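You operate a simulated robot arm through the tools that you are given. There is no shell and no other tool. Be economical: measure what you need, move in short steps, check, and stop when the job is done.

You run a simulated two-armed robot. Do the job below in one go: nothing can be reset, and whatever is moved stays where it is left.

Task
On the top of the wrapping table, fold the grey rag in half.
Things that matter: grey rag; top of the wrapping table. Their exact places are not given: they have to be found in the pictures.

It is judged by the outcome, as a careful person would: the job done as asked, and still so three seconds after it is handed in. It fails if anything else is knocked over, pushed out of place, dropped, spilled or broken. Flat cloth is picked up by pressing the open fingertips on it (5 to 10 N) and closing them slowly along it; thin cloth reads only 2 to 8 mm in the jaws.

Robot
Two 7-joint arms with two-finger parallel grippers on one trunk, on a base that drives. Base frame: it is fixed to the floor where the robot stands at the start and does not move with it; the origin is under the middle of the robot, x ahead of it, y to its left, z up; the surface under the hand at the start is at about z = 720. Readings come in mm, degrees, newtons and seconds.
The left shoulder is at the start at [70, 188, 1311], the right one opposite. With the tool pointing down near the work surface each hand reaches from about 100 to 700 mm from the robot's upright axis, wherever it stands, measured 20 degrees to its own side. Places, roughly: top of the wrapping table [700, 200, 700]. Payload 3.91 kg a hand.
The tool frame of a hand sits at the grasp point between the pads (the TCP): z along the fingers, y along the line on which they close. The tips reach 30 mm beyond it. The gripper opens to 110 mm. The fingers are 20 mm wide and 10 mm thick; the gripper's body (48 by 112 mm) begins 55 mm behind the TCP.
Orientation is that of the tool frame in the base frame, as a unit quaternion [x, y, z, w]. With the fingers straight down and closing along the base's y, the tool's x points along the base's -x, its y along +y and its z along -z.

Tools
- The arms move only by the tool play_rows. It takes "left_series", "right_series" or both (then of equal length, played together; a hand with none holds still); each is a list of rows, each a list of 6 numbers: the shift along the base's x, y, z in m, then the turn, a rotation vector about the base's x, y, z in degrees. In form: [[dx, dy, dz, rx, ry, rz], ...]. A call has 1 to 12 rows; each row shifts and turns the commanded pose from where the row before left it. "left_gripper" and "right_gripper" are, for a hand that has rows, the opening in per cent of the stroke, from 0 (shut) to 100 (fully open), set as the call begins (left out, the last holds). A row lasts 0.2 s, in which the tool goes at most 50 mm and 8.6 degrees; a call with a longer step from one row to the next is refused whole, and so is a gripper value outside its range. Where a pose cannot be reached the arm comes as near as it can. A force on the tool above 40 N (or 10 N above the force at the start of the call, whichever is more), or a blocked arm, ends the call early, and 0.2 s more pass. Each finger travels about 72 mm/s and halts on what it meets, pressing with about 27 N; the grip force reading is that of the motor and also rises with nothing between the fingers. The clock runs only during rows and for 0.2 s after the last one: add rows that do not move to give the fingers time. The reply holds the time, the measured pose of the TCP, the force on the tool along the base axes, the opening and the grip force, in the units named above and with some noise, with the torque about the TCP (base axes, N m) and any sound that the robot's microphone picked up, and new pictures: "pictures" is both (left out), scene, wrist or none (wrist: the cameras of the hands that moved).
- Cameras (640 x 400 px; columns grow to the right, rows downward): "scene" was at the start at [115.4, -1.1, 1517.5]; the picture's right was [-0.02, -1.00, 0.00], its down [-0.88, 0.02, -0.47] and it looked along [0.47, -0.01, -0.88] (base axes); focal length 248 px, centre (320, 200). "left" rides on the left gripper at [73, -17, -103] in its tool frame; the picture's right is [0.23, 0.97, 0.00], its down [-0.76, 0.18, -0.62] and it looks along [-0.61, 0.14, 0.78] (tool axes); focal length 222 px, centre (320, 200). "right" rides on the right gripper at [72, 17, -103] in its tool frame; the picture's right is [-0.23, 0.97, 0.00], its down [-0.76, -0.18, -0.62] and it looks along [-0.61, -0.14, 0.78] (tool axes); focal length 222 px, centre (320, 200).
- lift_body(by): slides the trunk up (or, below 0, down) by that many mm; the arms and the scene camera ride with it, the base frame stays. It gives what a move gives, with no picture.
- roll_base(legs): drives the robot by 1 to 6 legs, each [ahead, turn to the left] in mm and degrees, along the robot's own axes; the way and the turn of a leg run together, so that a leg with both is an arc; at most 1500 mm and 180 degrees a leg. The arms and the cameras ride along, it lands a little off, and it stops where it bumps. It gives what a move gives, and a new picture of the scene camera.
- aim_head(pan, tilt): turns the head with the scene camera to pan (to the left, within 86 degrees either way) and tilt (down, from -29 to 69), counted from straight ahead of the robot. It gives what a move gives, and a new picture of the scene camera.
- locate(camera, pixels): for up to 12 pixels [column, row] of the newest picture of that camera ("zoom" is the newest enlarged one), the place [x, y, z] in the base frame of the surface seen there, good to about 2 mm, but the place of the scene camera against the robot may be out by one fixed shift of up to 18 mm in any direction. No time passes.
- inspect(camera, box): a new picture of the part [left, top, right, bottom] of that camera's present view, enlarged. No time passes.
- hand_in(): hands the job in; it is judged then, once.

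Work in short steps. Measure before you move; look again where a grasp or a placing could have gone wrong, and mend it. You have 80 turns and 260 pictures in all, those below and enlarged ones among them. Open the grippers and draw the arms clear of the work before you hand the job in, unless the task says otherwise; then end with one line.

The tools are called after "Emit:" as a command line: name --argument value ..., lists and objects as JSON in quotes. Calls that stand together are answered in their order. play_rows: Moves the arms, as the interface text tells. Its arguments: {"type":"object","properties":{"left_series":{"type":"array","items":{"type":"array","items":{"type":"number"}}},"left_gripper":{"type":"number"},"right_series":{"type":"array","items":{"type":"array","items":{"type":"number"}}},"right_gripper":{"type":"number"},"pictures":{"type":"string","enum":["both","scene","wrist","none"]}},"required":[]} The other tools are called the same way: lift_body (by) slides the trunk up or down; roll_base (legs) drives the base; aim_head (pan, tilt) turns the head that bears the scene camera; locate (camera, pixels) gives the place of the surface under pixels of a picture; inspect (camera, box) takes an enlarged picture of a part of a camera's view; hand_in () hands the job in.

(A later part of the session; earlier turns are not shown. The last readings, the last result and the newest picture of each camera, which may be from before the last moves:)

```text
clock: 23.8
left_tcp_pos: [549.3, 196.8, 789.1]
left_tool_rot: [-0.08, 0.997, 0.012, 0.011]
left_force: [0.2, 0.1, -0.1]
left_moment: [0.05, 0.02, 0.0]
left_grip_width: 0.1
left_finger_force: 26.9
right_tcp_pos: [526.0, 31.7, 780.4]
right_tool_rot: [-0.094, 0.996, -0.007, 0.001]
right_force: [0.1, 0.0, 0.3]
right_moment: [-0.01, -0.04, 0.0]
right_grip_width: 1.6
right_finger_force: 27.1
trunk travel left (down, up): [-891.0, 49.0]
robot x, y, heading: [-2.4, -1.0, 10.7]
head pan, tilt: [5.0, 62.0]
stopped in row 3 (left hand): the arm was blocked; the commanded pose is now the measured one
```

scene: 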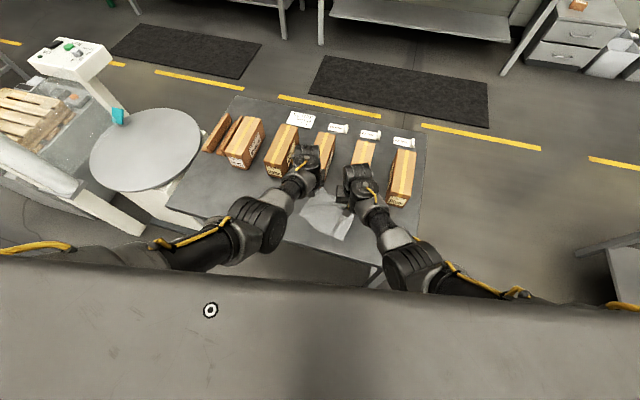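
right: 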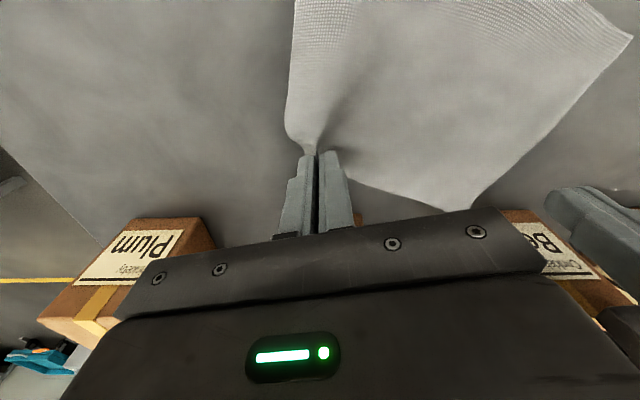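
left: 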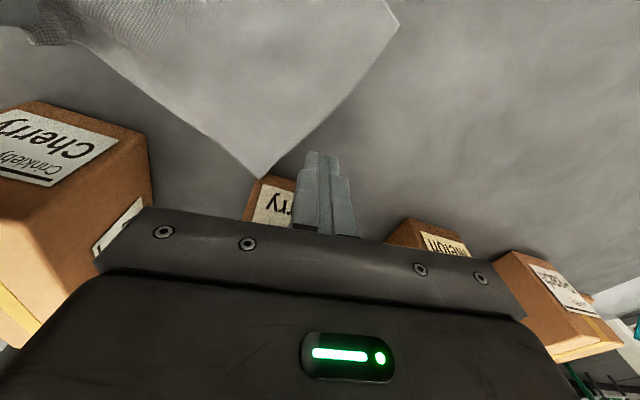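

The left arm hit its inward limit and slipped off; the right still holds (1.6 mm). I'll instead fold corner by corner with better base headings: put the right corner back and spread it, and draw the left away.

Emit:
play_rows --left_series '[[-0.01, 0.02, 0.01, 0, 0, 0], [-0.01, 0.02, 0.01, 0, 0, 0], [-0.01, 0.02, 0.01, 0, 0, 0], [-0.01, 0.02, 0.01, 0, 0, 0]]' --right_series '[[0.003, 0, -0.012, 0, 0, 0], [0, 0, -0.012, 0, 0, 0], [0, 0, -0.005, 0, 0, 0], [0, 0, 0, 0, 0, 0]]' --pictures "none"

Emit:
play_rows --right_series '[[0, 0, 0, 0, 0, 0], [0, 0, 0, 0, 0, 0], [0, 0, 0, 0, 0, 0]]' --right_gripper 22 --pictures "wrist"

```text
clock: 24.8
left_tcp_pos: [507.4, 272.0, 831.1]
left_tool_rot: [-0.078, 0.997, 0.009, 0.012]
left_force: [-0.2, -0.5, -0.1]
left_moment: [-0.03, 0.0, -0.01]
left_grip_width: 0.0
left_finger_force: 26.8
right_tcp_pos: [528.1, 33.4, 751.9]
right_tool_rot: [-0.094, 0.996, -0.007, 0.004]
right_force: [-0.7, -2.4, 15.0]
right_moment: [0.05, -0.07, -0.05]
right_grip_width: 2.0
right_finger_force: 27.2
trunk travel left (down, up): [-891.0, 49.0]
robot x, y, heading: [0.3, 2.0, 11.1]
head pan, tilt: [5.0, 62.0]
```

```text
clock: 25.6
left_tcp_pos: [508.5, 270.8, 832.3]
left_tool_rot: [-0.079, 0.997, 0.01, 0.012]
left_force: [0.8, -0.7, -0.2]
left_moment: [-0.02, 0.0, 0.01]
left_grip_width: 0.0
left_finger_force: 27.3
right_tcp_pos: [527.5, 32.9, 752.1]
right_tool_rot: [-0.094, 0.996, -0.005, 0.003]
right_force: [1.3, -2.0, 16.9]
right_moment: [0.25, -0.15, -0.05]
right_grip_width: 22.9
right_finger_force: 0.0
trunk travel left (down, up): [-891.0, 49.0]
robot x, y, heading: [-2.3, 1.7, 11.1]
head pan, tilt: [5.0, 62.0]
```

right: 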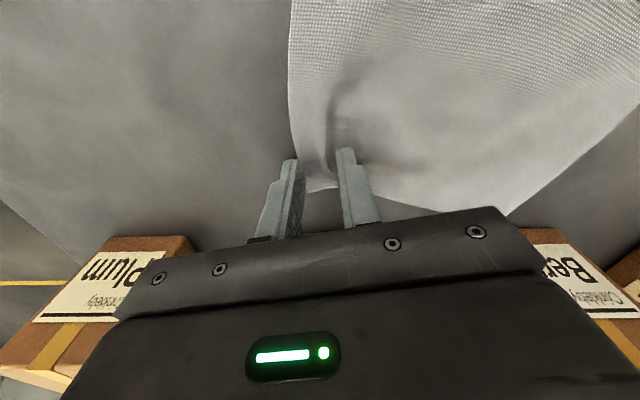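

Released. I lift the right clear and turn the base 10° further left.

Emit:
play_rows --right_series '[[0, 0, 0.01, 0, 0, 0], [0, 0, 0.02, 0, 0, 0], [-0.01, -0.005, 0.025, 0, 0, 0], [-0.015, -0.01, 0.025, 0, 0, 0], [-0.015, -0.01, 0.01, 0, 0, 0]]' --pictures "none"

Emit:
roll_base --legs '[[0, 10]]'

```text
clock: 26.8
left_tcp_pos: [508.6, 270.5, 830.6]
left_tool_rot: [-0.079, 0.997, 0.011, 0.012]
left_force: [-0.6, 0.3, -0.4]
left_moment: [0.01, 0.0, 0.02]
left_grip_width: 0.0
left_finger_force: 27.4
right_tcp_pos: [485.8, 6.9, 839.1]
right_tool_rot: [-0.095, 0.995, -0.005, 0.002]
right_force: [-0.1, -0.2, -0.3]
right_moment: [0.02, 0.01, 0.02]
right_grip_width: 24.3
right_finger_force: 0.0
trunk travel left (down, up): [-891.0, 49.0]
robot x, y, heading: [-1.8, -2.4, 11.2]
head pan, tilt: [5.0, 62.0]
```

```text
clock: 27.9
left_tcp_pos: [454.8, 356.5, 829.5]
left_tool_rot: [-0.167, 0.986, 0.011, 0.011]
left_force: [0.0, 0.1, -0.8]
left_moment: [-0.02, -0.03, 0.01]
left_grip_width: 0.0
left_finger_force: 26.7
right_tcp_pos: [478.9, 92.4, 840.2]
right_tool_rot: [-0.181, 0.983, -0.006, 0.002]
right_force: [-0.3, 0.9, -0.2]
right_moment: [-0.02, 0.0, -0.02]
right_grip_width: 24.4
right_finger_force: 0.1
trunk travel left (down, up): [-891.0, 49.0]
robot x, y, heading: [-4.3, 2.6, 21.4]
head pan, tilt: [5.0, 62.0]
```

scene: 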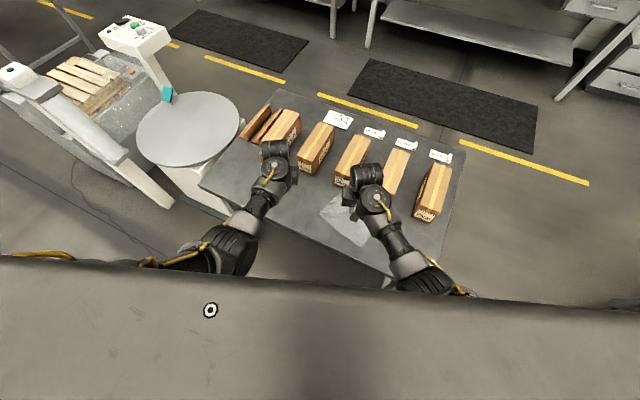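

Now the right goes over the far-right corner again, yawing back about 14° to suit the edge.

Emit:
play_rows --right_series '[[0.009, -0.01, -0.006, 0, 0, -2.4], [0.009, -0.01, -0.006, 0, 0, -2.4], [0.009, -0.01, -0.006, 0, 0, -2.4], [0.009, -0.01, -0.006, 0, 0, -2.4], [0.009, -0.01, -0.006, 0.2, 0, -2.4], [0.006, -0.01, -0.006, 0.2, 0, -2.4]]' --pictures "wrist"

```text
clock: 29.3
left_tcp_pos: [453.4, 354.8, 830.5]
left_tool_rot: [-0.166, 0.986, 0.011, 0.01]
left_force: [0.9, 0.5, -0.6]
left_moment: [0.01, -0.03, -0.07]
left_grip_width: 0.0
left_finger_force: 27.0
right_tcp_pos: [530.0, 32.0, 803.2]
right_tool_rot: [-0.056, 0.998, -0.002, 0.001]
right_force: [-0.3, 0.7, 0.2]
right_moment: [0.0, -0.01, 0.0]
right_grip_width: 24.1
right_finger_force: 0.1
trunk travel left (down, up): [-891.0, 49.0]
robot x, y, heading: [1.6, -3.4, 21.2]
head pan, tilt: [5.0, 62.0]
```

right: 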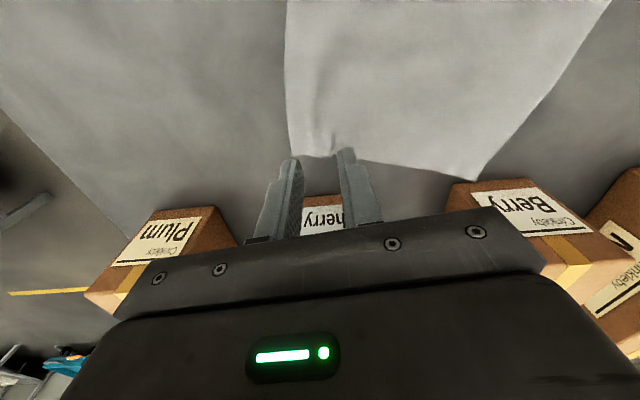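

I measure where the cloth lies now from the right camera.

Emit:
locate --camera "right" --pixels '[[293, 153], [334, 150], [355, 158], [475, 178], [415, 168], [286, 60], [330, 135], [545, 105], [400, 100]]'

Emit:
inspect --camera "right" --box '[260, 60, 520, 220]'

```text
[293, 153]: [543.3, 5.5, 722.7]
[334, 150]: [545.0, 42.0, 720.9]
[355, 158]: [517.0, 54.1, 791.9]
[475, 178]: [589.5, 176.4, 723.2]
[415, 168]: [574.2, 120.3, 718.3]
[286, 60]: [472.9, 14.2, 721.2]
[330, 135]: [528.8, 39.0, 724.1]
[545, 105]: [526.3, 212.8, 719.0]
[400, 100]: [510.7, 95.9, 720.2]
```

```text
2.46 times, centred on (390, 140) of right
```

zoom: 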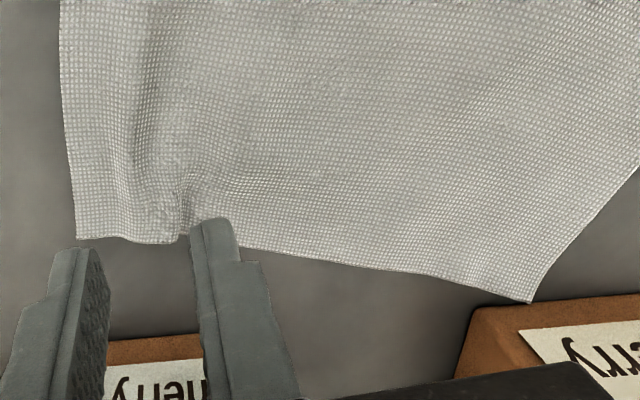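

The left corner was dragged forward to about (590,176). I check the rest of the rag in the scene zoom.

Emit:
aim_head --pan -5 --tilt 60

Emit:
inspect --camera "scene" --box '[270, 130, 470, 270]'

```text
clock: 30.1
left_tcp_pos: [452.9, 355.3, 830.0]
left_tool_rot: [-0.165, 0.986, 0.011, 0.011]
left_force: [0.4, 0.0, -0.4]
left_moment: [0.0, 0.01, 0.0]
left_grip_width: 0.1
left_finger_force: 27.5
right_tcp_pos: [529.0, 32.2, 802.6]
right_tool_rot: [-0.057, 0.998, -0.003, 0.001]
right_force: [-0.5, -0.3, -1.2]
right_moment: [0.0, 0.02, 0.01]
right_grip_width: 24.1
right_finger_force: 0.1
trunk travel left (down, up): [-891.0, 49.0]
robot x, y, heading: [1.5, -1.4, 21.2]
head pan, tilt: [-5.0, 60.0]
```

scene: 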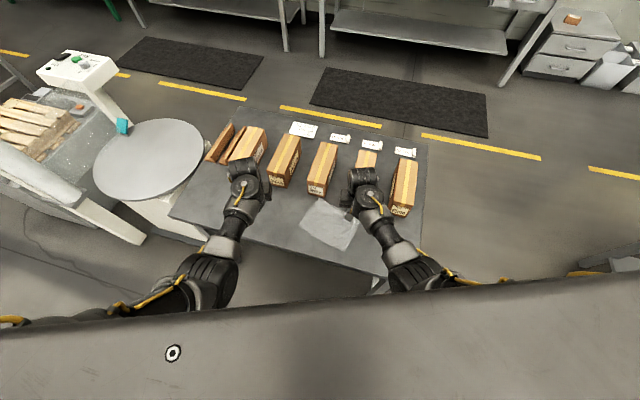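

```text
2.86 times, centred on (370, 200) of scene
```

zoom: 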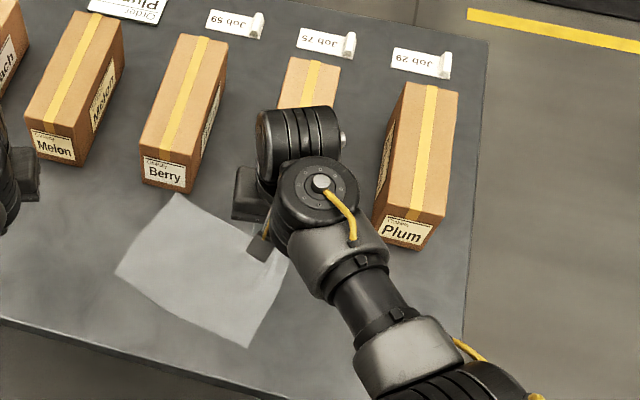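

Emit:
locate --camera "zoom" --pixels '[[177, 196], [118, 273], [248, 345], [245, 234], [140, 240], [185, 310], [280, 300], [180, 190]]'

```text
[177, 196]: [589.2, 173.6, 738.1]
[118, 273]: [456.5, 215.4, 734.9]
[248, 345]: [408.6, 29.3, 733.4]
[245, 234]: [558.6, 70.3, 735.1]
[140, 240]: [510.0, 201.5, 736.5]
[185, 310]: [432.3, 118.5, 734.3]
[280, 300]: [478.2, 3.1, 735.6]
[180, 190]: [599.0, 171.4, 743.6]
```

Rag now: FL(589,175), FR(543,5), NR(407,28), NL(455,214), turned about -14°. I'll first pull the near-left corner back with the left hand to straighten it; so retract both and turn the base back to heading 0.

Emit:
play_rows --right_series '[[-0.01, -0.005, 0.012, 0, 0, 0], [-0.01, -0.01, 0.012, 0, 0, 0], [-0.01, -0.01, 0.012, 0, 0, 2], [-0.01, -0.01, 0.012, 0, 0, 3], [-0.01, -0.01, 0, 0, 0, 3], [-0.01, -0.01, 0, 0, 0, 3]]' --left_series '[[-0.01, 0, 0, 0, 0, 0], [-0.01, 0, 0, 0, 0, 0], [-0.01, 0, 0, 0, 0, 0], [-0.01, 0, 0, 0, 0, 0], [-0.01, 0, 0, 0, 0, 0], [0, 0, 0, 0, 0, 0]]' --left_gripper 22 --pictures "none"

Emit:
roll_base --legs '[[0, -21]]'

```text
clock: 31.4
left_tcp_pos: [405.0, 355.7, 831.4]
left_tool_rot: [-0.166, 0.986, 0.012, 0.011]
left_force: [-0.1, 0.9, 0.2]
left_moment: [0.0, 0.02, 0.0]
left_grip_width: 24.2
left_finger_force: 0.0
right_tcp_pos: [468.3, -23.0, 852.7]
right_tool_rot: [-0.152, 0.988, -0.002, 0.002]
right_force: [0.1, -0.6, -1.2]
right_moment: [0.0, 0.01, -0.01]
right_grip_width: 24.3
right_finger_force: 0.1
trunk travel left (down, up): [-891.0, 49.0]
robot x, y, heading: [-2.0, 0.5, 21.0]
head pan, tilt: [-5.0, 60.0]
```

```text
clock: 33.0
left_tcp_pos: [504.5, 187.4, 830.7]
left_tool_rot: [0.016, 1.0, 0.009, 0.013]
left_force: [0.5, -0.2, 0.2]
left_moment: [0.0, -0.03, -0.01]
left_grip_width: 24.2
left_finger_force: 0.0
right_tcp_pos: [429.6, -187.1, 851.6]
right_tool_rot: [0.03, 1.0, -0.004, 0.002]
right_force: [-0.1, 0.2, 0.4]
right_moment: [-0.02, -0.04, 0.01]
right_grip_width: 24.2
right_finger_force: 0.2
trunk travel left (down, up): [-891.0, 49.0]
robot x, y, heading: [-0.9, 1.3, 0.2]
head pan, tilt: [-5.0, 60.0]
```

scene: 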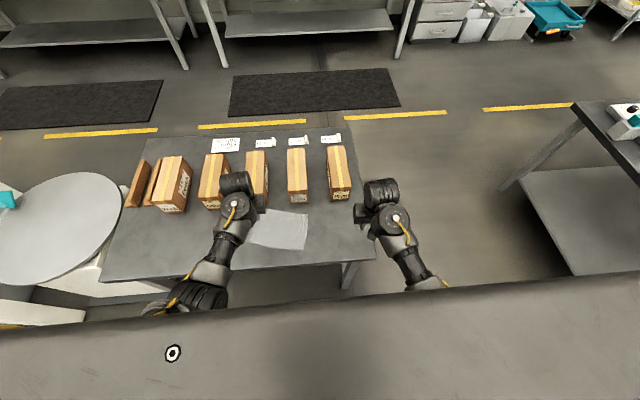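

Now the left moves down over the near-left corner, pinch point about (463,187).

Emit:
play_rows --left_series '[[-0.008, 0, -0.012, -0.3, 0.3, -2], [-0.008, 0, -0.012, -0.3, 0.3, -2], [-0.008, 0, -0.012, -0.3, 0.3, -2], [-0.008, 0, -0.012, -0.2, 0.3, -2], [-0.009, 0, -0.012, 0, 0.3, -2], [0, 0, -0.009, 0, 0, 0]]' --pictures "both"

Emit:
inspect --camera "scene" --box '[200, 170, 340, 270]'

```text
clock: 34.4
left_tcp_pos: [463.5, 187.6, 760.2]
left_tool_rot: [0.104, 0.995, -0.001, 0.001]
left_force: [-0.3, -0.7, 0.2]
left_moment: [0.03, 0.05, 0.01]
left_grip_width: 24.1
left_finger_force: 0.1
right_tcp_pos: [431.5, -187.6, 851.8]
right_tool_rot: [0.031, 1.0, -0.003, 0.001]
right_force: [0.2, 0.5, 0.0]
right_moment: [0.01, 0.02, 0.01]
right_grip_width: 24.1
right_finger_force: 0.1
trunk travel left (down, up): [-891.0, 49.0]
robot x, y, heading: [1.0, 0.8, 0.3]
head pan, tilt: [-5.0, 60.0]
```

scene: 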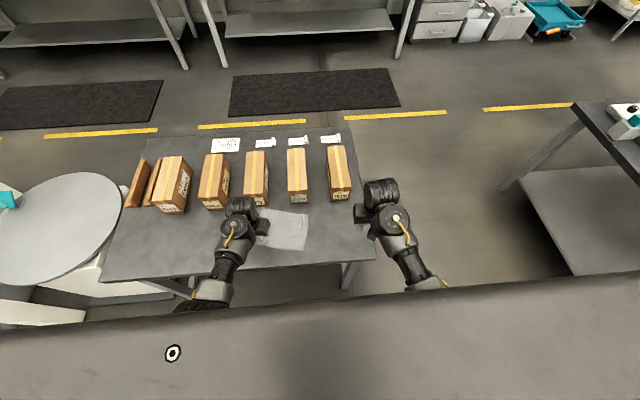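
left: 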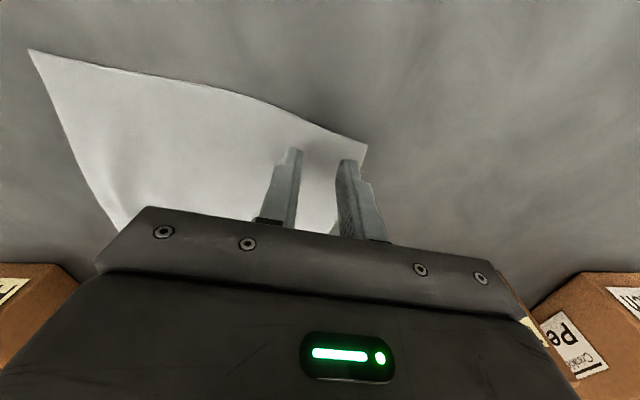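

```text
4.00 times, centred on (270, 220) of scene
```

zoom: 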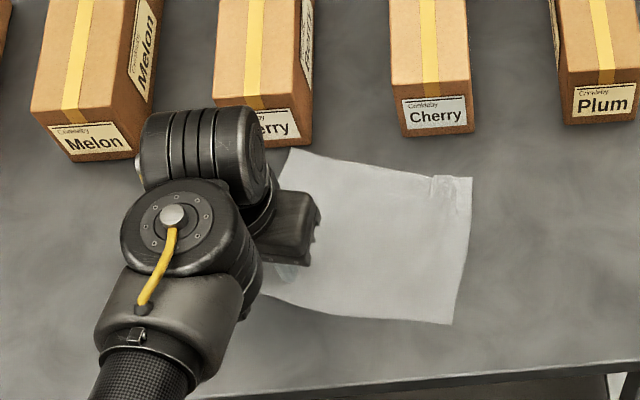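

The fingers are over the near-left corner. I press and close as before.

Emit:
play_rows --left_series '[[0, 0, -0.005, 0, 0, 0], [0, 0, -0.002, 0, 0, 0], [0, 0, -0.002, 0, 0, 0], [0, 0, 0, 0, 0, 0]]' --pictures "none"

```text
clock: 35.4
left_tcp_pos: [463.7, 187.2, 751.2]
left_tool_rot: [0.103, 0.995, -0.002, 0.001]
left_force: [0.3, -0.3, 1.4]
left_moment: [0.02, -0.02, -0.01]
left_grip_width: 24.1
left_finger_force: 0.1
right_tcp_pos: [430.2, -187.5, 852.2]
right_tool_rot: [0.03, 1.0, -0.003, 0.002]
right_force: [-0.4, 1.1, 1.3]
right_moment: [0.0, 0.04, 0.01]
right_grip_width: 24.3
right_finger_force: 0.0
trunk travel left (down, up): [-891.0, 49.0]
robot x, y, heading: [1.1, -2.6, -0.0]
head pan, tilt: [-5.0, 60.0]
```

Emit:
play_rows --left_series '[[0, 0, -0.002, 0, 0, 0], [0, 0, 0, 0, 0, 0]]' --left_gripper 18 --pictures "none"

Emit:
play_rows --left_series '[[0, 0, 0, 0, 0, 0], [0, 0, 0, 0, 0, 0]]' --left_gripper 9 --pictures "none"

Emit:
play_rows --left_series '[[0, 0, 0, 0, 0, 0], [0, 0, 0, 0, 0, 0], [0, 0, 0.003, 0, 0, 0]]' --left_gripper 0 --pictures "wrist"

```text
clock: 36.0
left_tcp_pos: [465.5, 188.4, 751.1]
left_tool_rot: [0.103, 0.995, -0.001, 0.003]
left_force: [0.2, -0.8, 17.7]
left_moment: [0.23, 0.05, -0.03]
left_grip_width: 19.6
left_finger_force: 0.0
right_tcp_pos: [428.5, -187.5, 852.9]
right_tool_rot: [0.03, 1.0, -0.001, 0.002]
right_force: [-0.4, 0.4, -0.4]
right_moment: [0.0, -0.02, 0.03]
right_grip_width: 24.1
right_finger_force: 0.1
trunk travel left (down, up): [-891.0, 49.0]
robot x, y, heading: [0.8, -3.2, 0.3]
head pan, tilt: [-5.0, 60.0]
```

```text
clock: 36.6
left_tcp_pos: [462.3, 187.3, 751.8]
left_tool_rot: [0.104, 0.995, 0.0, 0.002]
left_force: [1.5, -0.1, 24.4]
left_moment: [0.22, 0.0, 0.0]
left_grip_width: 9.3
left_finger_force: 0.1
right_tcp_pos: [427.9, -189.0, 852.1]
right_tool_rot: [0.03, 1.0, -0.002, 0.003]
right_force: [0.0, 0.0, 0.7]
right_moment: [0.02, -0.01, -0.02]
right_grip_width: 24.2
right_finger_force: 0.1
trunk travel left (down, up): [-891.0, 49.0]
robot x, y, heading: [-3.6, 0.4, 0.3]
head pan, tilt: [-5.0, 60.0]
```

```text
clock: 37.4
left_tcp_pos: [461.1, 188.0, 750.9]
left_tool_rot: [0.104, 0.995, -0.001, -0.003]
left_force: [-0.1, -0.1, 5.1]
left_moment: [0.0, 0.02, -0.03]
left_grip_width: 2.2
left_finger_force: 26.4
right_tcp_pos: [429.4, -188.1, 851.4]
right_tool_rot: [0.03, 1.0, -0.002, 0.001]
right_force: [-0.4, 0.4, 0.1]
right_moment: [0.0, 0.01, 0.02]
right_grip_width: 23.9
right_finger_force: 0.1
trunk travel left (down, up): [-891.0, 49.0]
robot x, y, heading: [-1.1, -3.3, 0.2]
head pan, tilt: [-5.0, 60.0]
```

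left: 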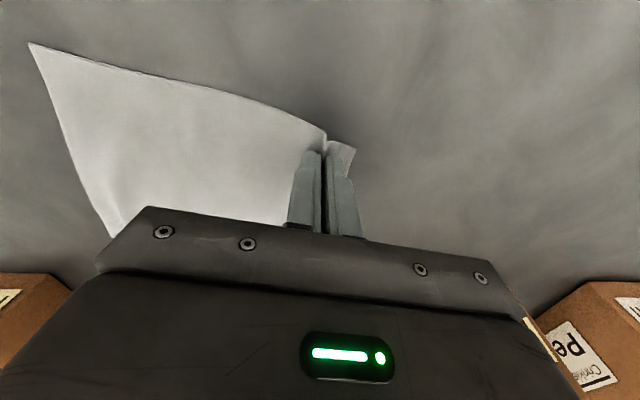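

Held (2.2 mm). I lift 6 mm and pull back about 58 mm, slightly left, in slow steps.

Emit:
play_rows --left_series '[[0, 0.001, 0.006, 0, 0, 0], [-0.007, 0.0015, 0, 0, 0, 1], [-0.007, 0.0015, 0, 0, 0, 1], [-0.007, 0.0015, 0, 0, 0, 1], [-0.007, 0.0015, 0, 0, 0, 1], [-0.007, 0.0015, 0, 0, 0, 1], [-0.007, 0.0015, 0, 0, 0, 1], [-0.008, 0.0015, 0, 0, 0, 1], [-0.008, 0.0015, 0, 0, 0, 1]]' --pictures "both"

Emit:
inspect --camera "scene" --box '[200, 170, 340, 270]'

```text
clock: 39.4
left_tcp_pos: [404.0, 200.2, 760.0]
left_tool_rot: [0.033, 0.999, -0.002, 0.001]
left_force: [-0.2, 0.0, 0.4]
left_moment: [0.01, -0.01, -0.05]
left_grip_width: 1.8
left_finger_force: 27.0
right_tcp_pos: [430.0, -186.9, 852.3]
right_tool_rot: [0.031, 1.0, -0.003, 0.001]
right_force: [0.4, -0.5, -0.7]
right_moment: [0.02, 0.0, 0.01]
right_grip_width: 24.0
right_finger_force: 0.1
trunk travel left (down, up): [-891.0, 49.0]
robot x, y, heading: [-1.7, -2.0, 0.1]
head pan, tilt: [-5.0, 60.0]
```

scene: 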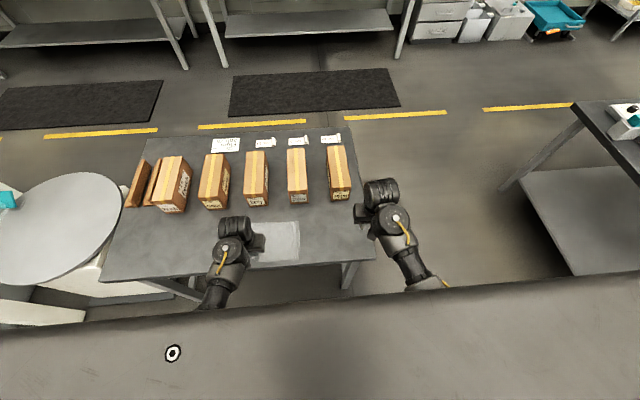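
left: 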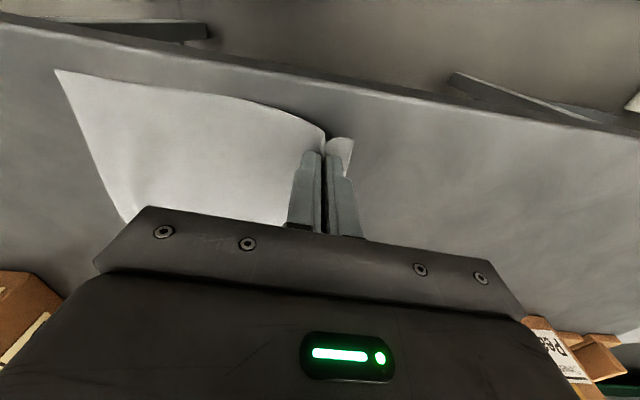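

```text
4.00 times, centred on (270, 220) of scene
```

zoom: 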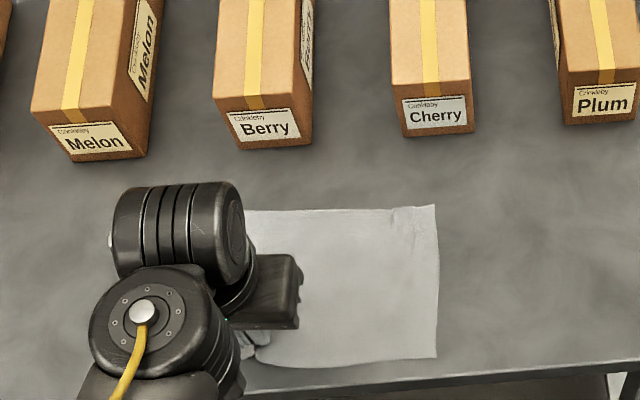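

The rag is now straight and away from the boxes, and the left still holds the near-left corner, so I can fold near→far directly. I measure the rag.

Emit:
locate --camera "zoom" --pixels '[[434, 205], [436, 357], [250, 212], [260, 366], [340, 366], [330, 210], [395, 212], [274, 392]]'

Emit:
locate --camera "left" --pixels '[[57, 72], [126, 220], [352, 142], [325, 130], [250, 103], [150, 85]]'

```text
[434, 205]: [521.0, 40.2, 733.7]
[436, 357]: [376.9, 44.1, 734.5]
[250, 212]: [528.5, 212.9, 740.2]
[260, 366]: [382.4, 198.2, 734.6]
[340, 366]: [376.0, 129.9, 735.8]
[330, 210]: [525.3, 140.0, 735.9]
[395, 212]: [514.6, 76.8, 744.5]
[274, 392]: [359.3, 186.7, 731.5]
```

```text
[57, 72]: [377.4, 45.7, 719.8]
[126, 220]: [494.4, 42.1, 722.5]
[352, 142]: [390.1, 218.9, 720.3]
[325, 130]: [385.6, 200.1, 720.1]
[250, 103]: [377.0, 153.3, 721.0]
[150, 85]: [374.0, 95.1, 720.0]
```

Corners now: NR(377,45), FR(519,40), FL≈(527,230); pinch at (404,200), 18 mm inside the near edge, so it goes to about (508,204). I carry it in an arc.

Emit:
play_rows --left_series '[[0.004, 0, 0.015, 0, 0, 0], [0.006, 0, 0.015, 0, 0, 0], [0.01, 0, 0.012, 0, 0, 0], [0.012, 0.001, 0.006, 0, 0, 0], [0.012, 0.001, 0.002, 0, 0, 0], [0.012, 0.001, 0, 0, 0, 0], [0.012, 0.001, -0.004, 0, 0, 0], [0.012, 0, -0.008, 0, 0, 0], [0.01, 0, -0.012, 0, 0, 0], [0.008, 0, -0.012, 0, 0, 0], [0.006, 0, -0.008, 0, 0, 0]]' --pictures "both"

Emit:
inspect --camera "scene" --box '[200, 170, 340, 270]'

```text
clock: 41.8
left_tcp_pos: [510.1, 205.2, 764.8]
left_tool_rot: [0.034, 0.999, -0.003, 0.0]
left_force: [-0.2, -0.8, 0.5]
left_moment: [0.02, 0.0, -0.04]
left_grip_width: 2.0
left_finger_force: 26.8
right_tcp_pos: [429.2, -187.0, 851.3]
right_tool_rot: [0.031, 1.0, -0.002, 0.001]
right_force: [-0.6, 0.0, 0.3]
right_moment: [-0.07, 0.01, 0.01]
right_grip_width: 24.0
right_finger_force: 0.0
trunk travel left (down, up): [-891.0, 49.0]
robot x, y, heading: [-0.4, 1.6, 0.4]
head pan, tilt: [-5.0, 60.0]
```

scene: 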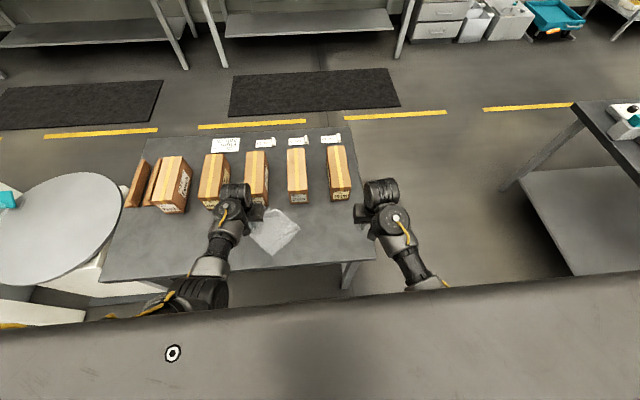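
left: 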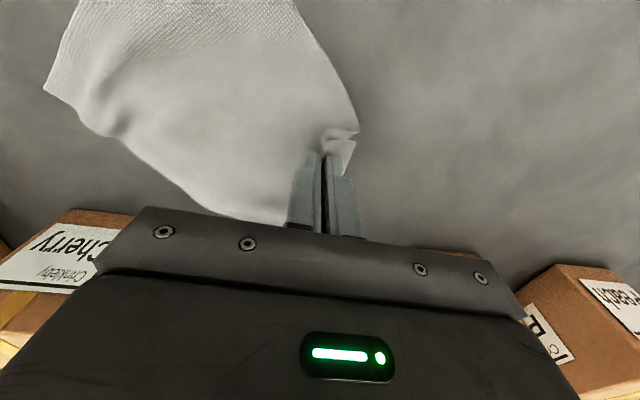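

```text
4.00 times, centred on (270, 220) of scene
```

zoom: 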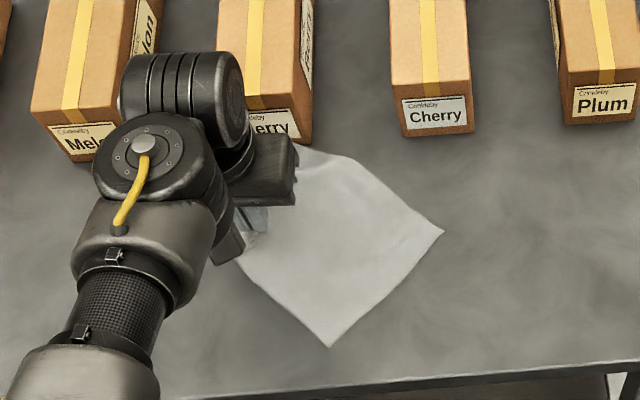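

The rag slid and rotated instead of folding: one hand alone drags it. I put it down and release, then plan a true two-hand fold with the rag centred on the robot.

Emit:
play_rows --left_series '[[0, 0, -0.006, 0, 0, 0], [0, 0, -0.004, 0, 0, 0], [0, 0, 0, 0, 0, 0]]' --pictures "none"

Emit:
play_rows --left_series '[[0, 0, 0, 0, 0, 0], [0, 0, 0, 0, 0, 0], [0, 0, 0.01, 0, 0, 0], [0, 0, 0.02, 0, 0, 0], [-0.01, 0.02, 0.02, 0, 0, 0], [-0.01, 0.03, 0.02, 0, 0, 0], [-0.01, 0.03, 0, 0, 0, 0], [-0.01, 0.03, 0, 0, 0, 0], [-0.01, 0.03, 0, 0, 0, 0]]' --left_gripper 24 --pictures "both"

Emit:
inspect --camera "scene" --box '[200, 170, 340, 270]'

```text
clock: 42.6
left_tcp_pos: [510.3, 204.8, 754.7]
left_tool_rot: [0.032, 0.999, -0.002, 0.001]
left_force: [-0.1, -1.0, 1.1]
left_moment: [-0.01, -0.03, -0.03]
left_grip_width: 1.9
left_finger_force: 27.2
right_tcp_pos: [430.5, -188.6, 852.4]
right_tool_rot: [0.031, 1.0, -0.003, 0.001]
right_force: [0.7, -0.2, -0.2]
right_moment: [-0.02, 0.01, -0.03]
right_grip_width: 24.1
right_finger_force: 0.1
trunk travel left (down, up): [-891.0, 49.0]
robot x, y, heading: [-1.6, -1.4, 0.1]
head pan, tilt: [-5.0, 60.0]
```

```text
clock: 44.6
left_tcp_pos: [459.2, 345.0, 826.6]
left_tool_rot: [0.034, 0.999, -0.002, 0.001]
left_force: [0.9, -0.4, 0.4]
left_moment: [-0.02, 0.05, 0.01]
left_grip_width: 26.2
left_finger_force: 0.2
right_tcp_pos: [429.9, -188.1, 852.3]
right_tool_rot: [0.031, 1.0, -0.003, 0.002]
right_force: [0.5, -0.2, 0.5]
right_moment: [-0.01, -0.01, -0.01]
right_grip_width: 24.1
right_finger_force: 0.1
trunk travel left (down, up): [-891.0, 49.0]
robot x, y, heading: [-1.7, 2.1, -0.0]
head pan, tilt: [-5.0, 60.0]
```

scene: 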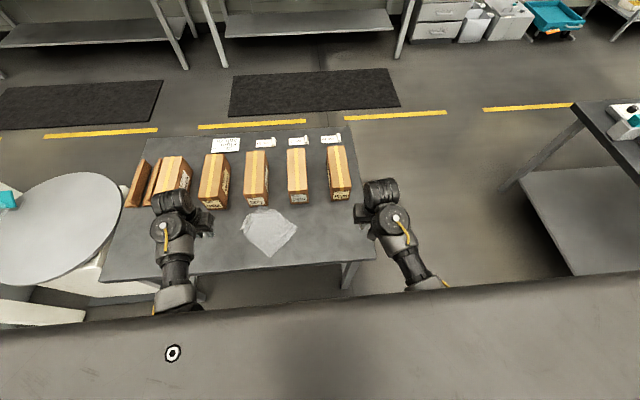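
left: 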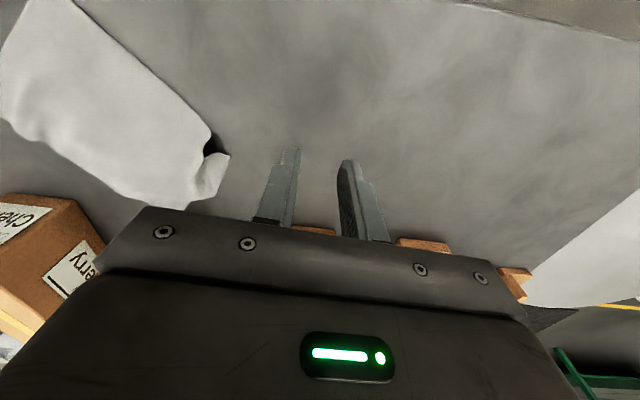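

```text
4.00 times, centred on (270, 220) of scene
```

zoom: 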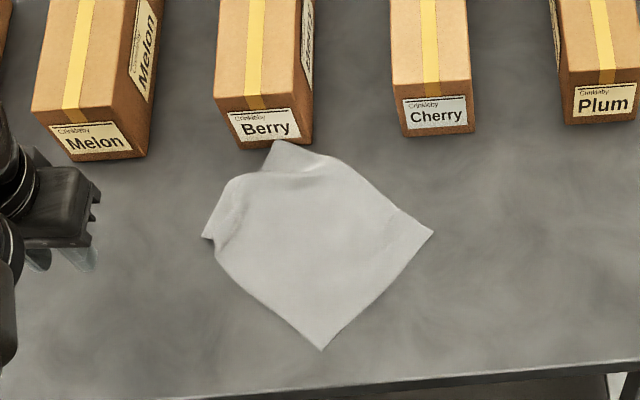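

The rag lies rotated with a curled upper-left part. I take a closer look and measure.

Emit:
inspect --camera "scene" --box '[235, 195, 305, 260]'

Emit:
locate --camera "zoom" --pixels '[[355, 75], [170, 215], [205, 270], [370, 605], [590, 375], [245, 145], [420, 105], [300, 450], [500, 230], [230, 350]]'

Emit:
inspect --camera "left" --box '[0, 0, 260, 240]'

```text
6.15 times, centred on (270, 228) of scene
```

zoom: 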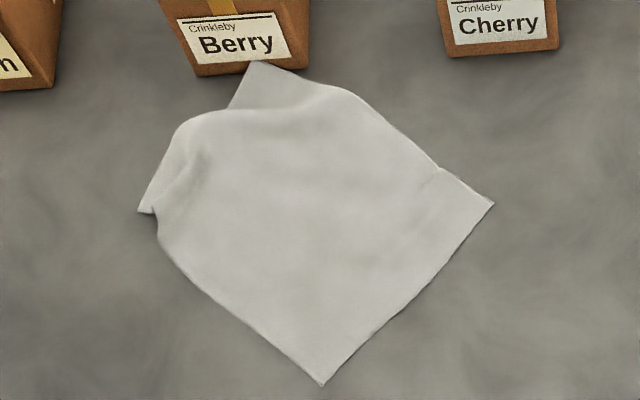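

```text
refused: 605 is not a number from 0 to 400
```

```text
1.67 times, centred on (130, 120) of left
```

zoom: 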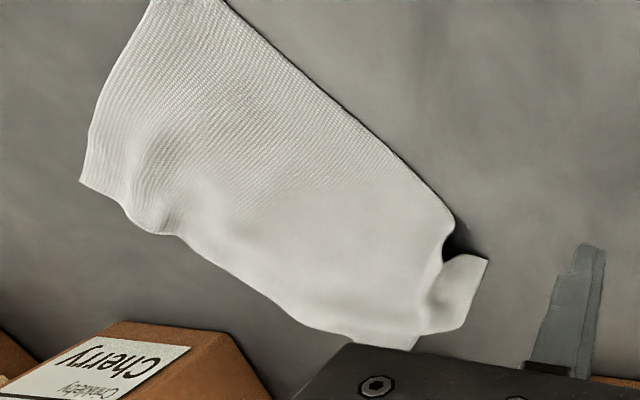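

Emit:
inspect --camera "scene" --box '[235, 195, 305, 260]'

Emit:
locate --camera "zoom" --pixels '[[254, 66], [146, 208], [158, 235], [322, 381], [489, 204], [182, 128], [345, 95], [185, 270], [190, 160], [230, 110], [205, 72], [300, 66]]'

```text
6.15 times, centred on (270, 228) of scene
```

zoom: 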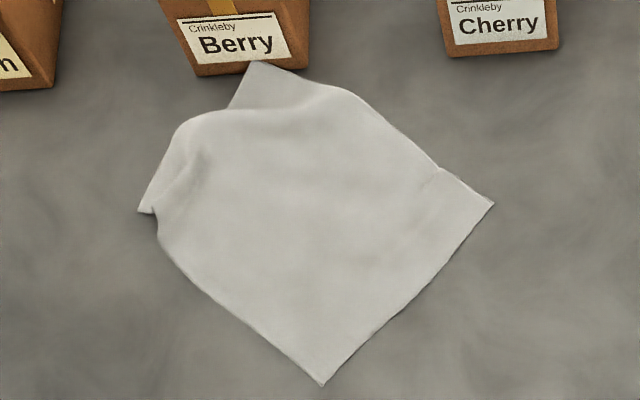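

```text
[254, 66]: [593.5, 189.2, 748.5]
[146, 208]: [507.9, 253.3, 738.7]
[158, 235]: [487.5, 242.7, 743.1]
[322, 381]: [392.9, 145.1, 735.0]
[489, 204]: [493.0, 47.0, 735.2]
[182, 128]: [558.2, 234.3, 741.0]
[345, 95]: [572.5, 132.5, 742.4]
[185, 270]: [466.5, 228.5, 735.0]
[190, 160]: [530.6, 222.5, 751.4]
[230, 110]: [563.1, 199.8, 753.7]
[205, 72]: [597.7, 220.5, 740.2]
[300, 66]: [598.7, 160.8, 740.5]
```

FL≈(592,188) is close to the Berry box, NL≈(506,252) curled. I bring the left hand above the NL corner to grab it and pull back as before.

Emit:
play_rows --left_series '[[0.006, -0.018, -0.008, 0, 0, -1], [0.006, -0.018, -0.008, 0, 0, -2], [0.006, -0.018, -0.008, 0, 0, -2], [0.006, -0.018, -0.008, 0, 0, -2], [0.006, -0.018, -0.008, 0, 0, -2], [0.006, -0.017, -0.008, 0, 0, -2]]' --pictures "wrist"

Emit:
inspect --camera "left" --box '[180, 40, 480, 240]'

```text
clock: 46.0
left_tcp_pos: [496.3, 236.6, 776.8]
left_tool_rot: [0.129, 0.992, -0.002, 0.0]
left_force: [-0.5, 0.0, 0.8]
left_moment: [-0.01, 0.0, 0.0]
left_grip_width: 26.4
left_finger_force: 0.0
right_tcp_pos: [430.9, -188.9, 852.1]
right_tool_rot: [0.03, 1.0, -0.003, 0.001]
right_force: [0.1, 0.3, 0.3]
right_moment: [0.02, 0.0, -0.03]
right_grip_width: 24.2
right_finger_force: 0.0
trunk travel left (down, up): [-891.0, 49.0]
robot x, y, heading: [-1.9, 1.9, 0.1]
head pan, tilt: [-5.0, 60.0]
```

left: 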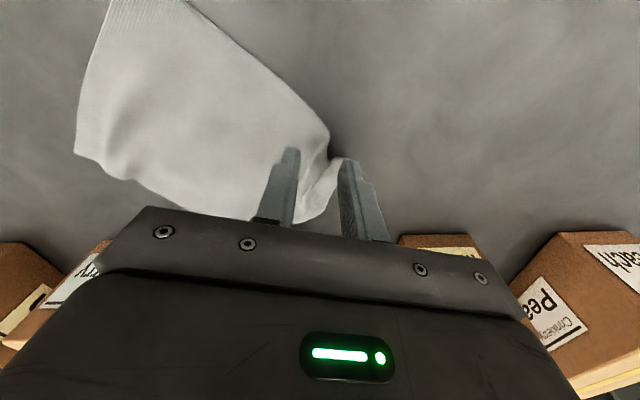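

```text
2.00 times, centred on (330, 140) of left
```

zoom: 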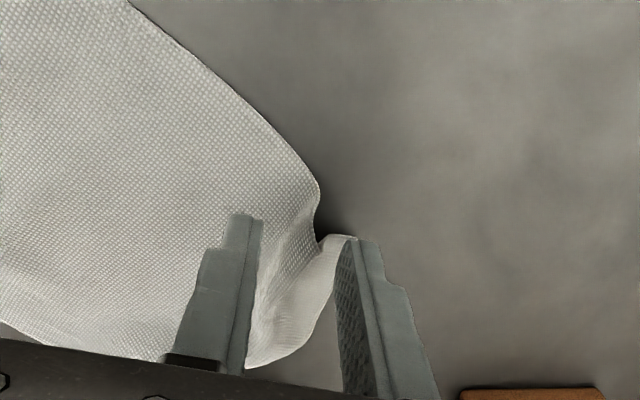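

A raised ridge and the flap lie between the fingers: good to pinch. I widen to 36 mm, descend and close.

Emit:
play_rows --left_series '[[0, 0, 0, 0, 0, 0], [0, 0.002, -0.012, 0, 0, 0], [0, 0, -0.008, 0, 0, 0], [0, 0, -0.004, 0, 0, 0], [0, 0, 0, 0, 0, 0]]' --left_gripper 34 --pictures "wrist"

Emit:
play_rows --left_series '[[0, 0, -0.001, 0, 0, 0], [0, 0, 0, 0, 0, 0]]' --left_gripper 18 --pictures "none"

Emit:
play_rows --left_series '[[0, 0, 0, 0, 0, 0], [0, 0, 0, 0, 0, 0], [0, 0, 0, 0, 0, 0]]' --left_gripper 0 --pictures "wrist"

```text
clock: 47.2
left_tcp_pos: [495.7, 239.8, 753.9]
left_tool_rot: [0.128, 0.992, -0.001, 0.0]
left_force: [0.4, 0.9, -0.4]
left_moment: [0.01, 0.03, 0.02]
left_grip_width: 37.4
left_finger_force: 0.1
right_tcp_pos: [429.2, -188.3, 852.2]
right_tool_rot: [0.031, 1.0, -0.002, 0.002]
right_force: [0.4, 0.7, -0.1]
right_moment: [0.0, 0.01, 0.02]
right_grip_width: 24.2
right_finger_force: 0.0
trunk travel left (down, up): [-891.0, 49.0]
robot x, y, heading: [2.2, -0.7, 0.0]
head pan, tilt: [-5.0, 60.0]
```

left: 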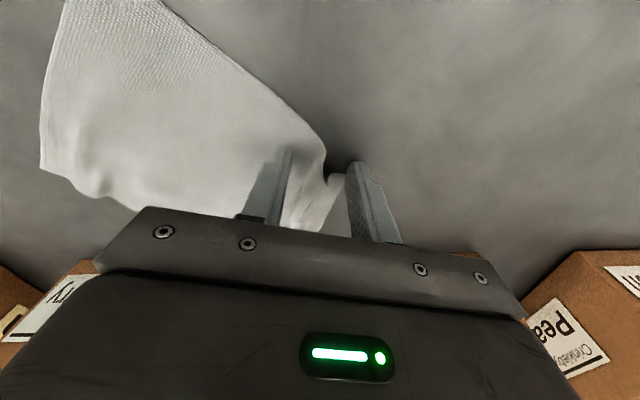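

```text
clock: 47.8
left_tcp_pos: [496.5, 240.0, 752.3]
left_tool_rot: [0.129, 0.992, -0.002, 0.001]
left_force: [0.0, -1.2, 0.1]
left_moment: [0.0, -0.02, 0.0]
left_grip_width: 19.6
left_finger_force: 0.0
right_tcp_pos: [430.0, -187.0, 851.0]
right_tool_rot: [0.032, 0.999, -0.003, 0.001]
right_force: [-1.3, -1.1, 0.2]
right_moment: [0.0, 0.0, 0.0]
right_grip_width: 24.4
right_finger_force: 0.1
trunk travel left (down, up): [-891.0, 49.0]
robot x, y, heading: [-0.4, 1.9, 0.0]
head pan, tilt: [-5.0, 60.0]
```

```text
clock: 48.6
left_tcp_pos: [495.6, 239.4, 752.6]
left_tool_rot: [0.129, 0.992, -0.001, -0.001]
left_force: [0.6, -0.3, 1.0]
left_moment: [0.0, -0.02, -0.04]
left_grip_width: 2.5
left_finger_force: 26.7
right_tcp_pos: [430.1, -187.1, 852.3]
right_tool_rot: [0.03, 1.0, -0.002, 0.001]
right_force: [0.0, -0.4, 0.1]
right_moment: [0.0, -0.01, 0.04]
right_grip_width: 24.2
right_finger_force: 0.0
trunk travel left (down, up): [-891.0, 49.0]
robot x, y, heading: [0.1, -0.4, 0.2]
head pan, tilt: [-5.0, 60.0]
```

left: 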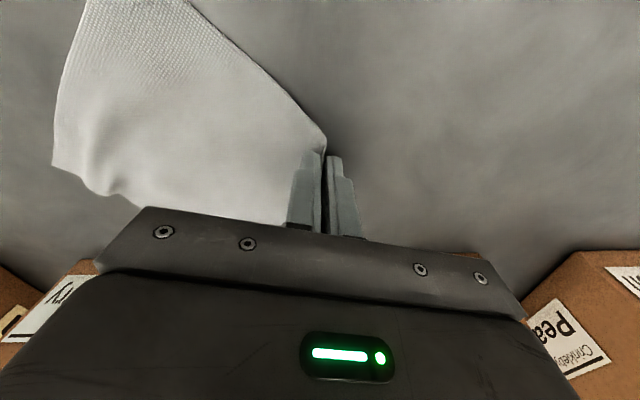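

Gripped (2.5 mm). I pull it back about 100 mm along -x in slow steps.

Emit:
play_rows --left_series '[[-0.003, 0, 0.005, 0, 0, 0], [-0.009, 0, 0, 0, 0, 1.2], [-0.009, 0, 0, 0, 0, 1.2], [-0.009, -0.001, 0, 0, 0, 1.2], [-0.009, -0.002, 0, 0, 0, 1.2], [-0.009, -0.002, 0, 0, 0, 1.2], [-0.009, -0.002, 0, 0, 0, 1.2], [-0.009, -0.002, 0, 0, 0, 1.2], [-0.009, -0.002, 0, 0, 0, 1.2], [-0.009, -0.002, 0, 0, 0, 1.2], [-0.009, -0.002, 0, 0, 0, 1.2]]' --pictures "both"

Emit:
inspect --camera "scene" --box '[200, 180, 340, 270]'

```text
clock: 51.0
left_tcp_pos: [403.0, 225.8, 756.4]
left_tool_rot: [0.025, 1.0, -0.002, 0.0]
left_force: [-0.2, 0.2, 0.6]
left_moment: [0.0, 0.02, -0.01]
left_grip_width: 2.6
left_finger_force: 26.7
right_tcp_pos: [428.9, -188.0, 851.3]
right_tool_rot: [0.031, 1.0, -0.002, 0.002]
right_force: [0.5, 0.4, 0.5]
right_moment: [-0.02, 0.01, -0.03]
right_grip_width: 24.2
right_finger_force: 0.2
trunk travel left (down, up): [-891.0, 49.0]
robot x, y, heading: [2.0, -1.7, -0.2]
head pan, tilt: [-5.0, 60.0]
```

scene: 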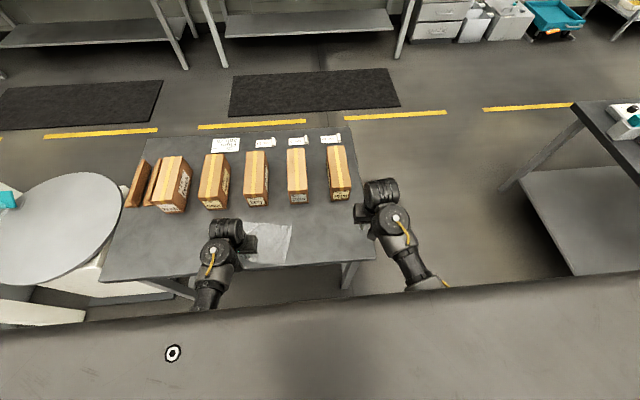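
left: 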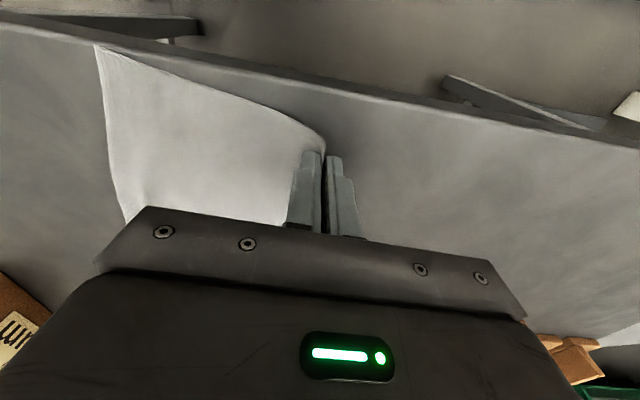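

```text
4.44 times, centred on (270, 225) of scene
```

zoom: 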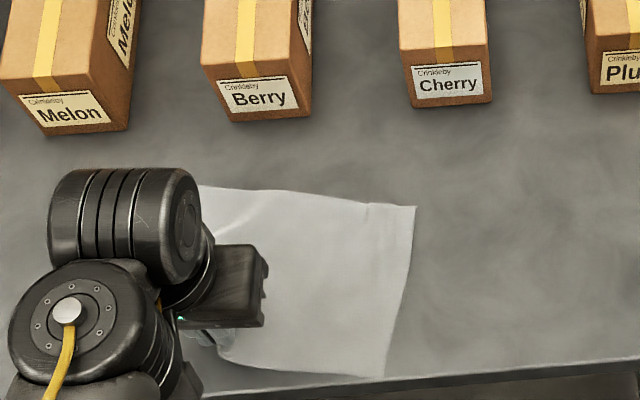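

The rag is straight again. I release the left, lift away, and measure surroundings to see whether the base can shift left to centre on the rag.

Emit:
play_rows --left_series '[[0, 0, -0.003, 0, 0, 0], [0, 0, 0, 0, 0, 0], [0, 0, 0, 0, 0, 0]]' --left_gripper 24 --pictures "none"

Emit:
play_rows --left_series '[[0, 0, 0.01, 0, 0, 0], [0, 0, 0.02, 0, 0, 0], [0, 0.02, 0.02, 0, 0, 0], [0, 0.03, 0.02, 0, 0, 0], [0, 0.03, 0.01, 0, 0, 0], [0, 0.03, 0, 0, 0, 0], [0, 0.03, 0, 0, 0, 0]]' --pictures "scene"

Emit:
locate --camera "scene" --pixels '[[50, 215], [110, 255], [60, 265], [20, 315], [85, 320], [15, 350], [125, 205], [75, 280], [118, 180], [330, 265], [375, 255], [5, 290]]'

Emit:
inspect --camera "scene" --box '[200, 180, 340, 270]'

```text
clock: 51.8
left_tcp_pos: [403.5, 224.9, 754.0]
left_tool_rot: [0.024, 1.0, -0.002, 0.0]
left_force: [-0.5, -0.1, 0.7]
left_moment: [0.01, 0.0, -0.02]
left_grip_width: 26.2
left_finger_force: 0.0
right_tcp_pos: [428.9, -188.2, 853.5]
right_tool_rot: [0.03, 1.0, -0.004, 0.001]
right_force: [-0.2, 1.0, -0.3]
right_moment: [0.0, 0.04, 0.02]
right_grip_width: 24.3
right_finger_force: 0.1
trunk travel left (down, up): [-891.0, 49.0]
robot x, y, heading: [-1.8, -0.3, -0.2]
head pan, tilt: [-5.0, 60.0]
```

```text
clock: 53.4
left_tcp_pos: [403.1, 364.7, 834.7]
left_tool_rot: [0.025, 1.0, -0.001, -0.001]
left_force: [0.0, 0.5, 0.6]
left_moment: [0.02, -0.01, 0.02]
left_grip_width: 26.4
left_finger_force: 0.0
right_tcp_pos: [430.5, -188.3, 851.6]
right_tool_rot: [0.03, 1.0, -0.002, 0.002]
right_force: [0.3, 0.1, -0.1]
right_moment: [-0.01, -0.03, -0.01]
right_grip_width: 24.1
right_finger_force: 0.0
trunk travel left (down, up): [-891.0, 49.0]
robot x, y, heading: [-1.3, -0.3, -0.1]
head pan, tilt: [-5.0, 60.0]
```

scene: 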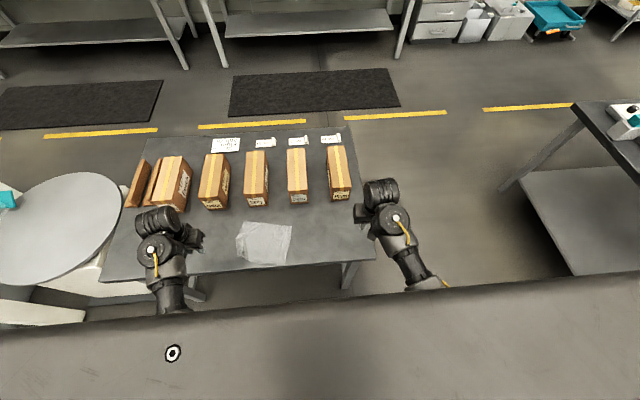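

```text
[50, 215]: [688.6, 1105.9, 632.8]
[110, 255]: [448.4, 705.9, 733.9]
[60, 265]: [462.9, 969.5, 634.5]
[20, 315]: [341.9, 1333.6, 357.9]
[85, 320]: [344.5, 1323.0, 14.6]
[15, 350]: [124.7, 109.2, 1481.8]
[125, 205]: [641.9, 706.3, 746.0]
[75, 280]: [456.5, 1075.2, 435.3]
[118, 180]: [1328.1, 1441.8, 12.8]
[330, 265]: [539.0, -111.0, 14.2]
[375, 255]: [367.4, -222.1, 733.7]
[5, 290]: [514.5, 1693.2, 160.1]
```

```text
4.44 times, centred on (270, 225) of scene
```

zoom: 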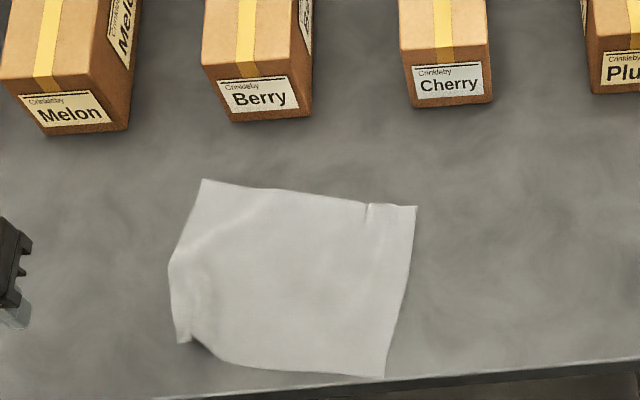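

Emit:
locate --camera "zoom" --pixels '[[206, 183], [413, 209], [382, 374], [181, 340], [170, 268], [210, 355], [300, 275], [300, 190], [300, 370]]'

```text
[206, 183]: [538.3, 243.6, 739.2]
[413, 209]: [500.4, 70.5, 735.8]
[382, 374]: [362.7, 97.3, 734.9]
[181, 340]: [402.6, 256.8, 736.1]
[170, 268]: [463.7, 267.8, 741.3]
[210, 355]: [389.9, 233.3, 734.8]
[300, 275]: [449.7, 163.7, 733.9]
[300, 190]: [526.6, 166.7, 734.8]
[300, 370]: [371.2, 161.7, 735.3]
```

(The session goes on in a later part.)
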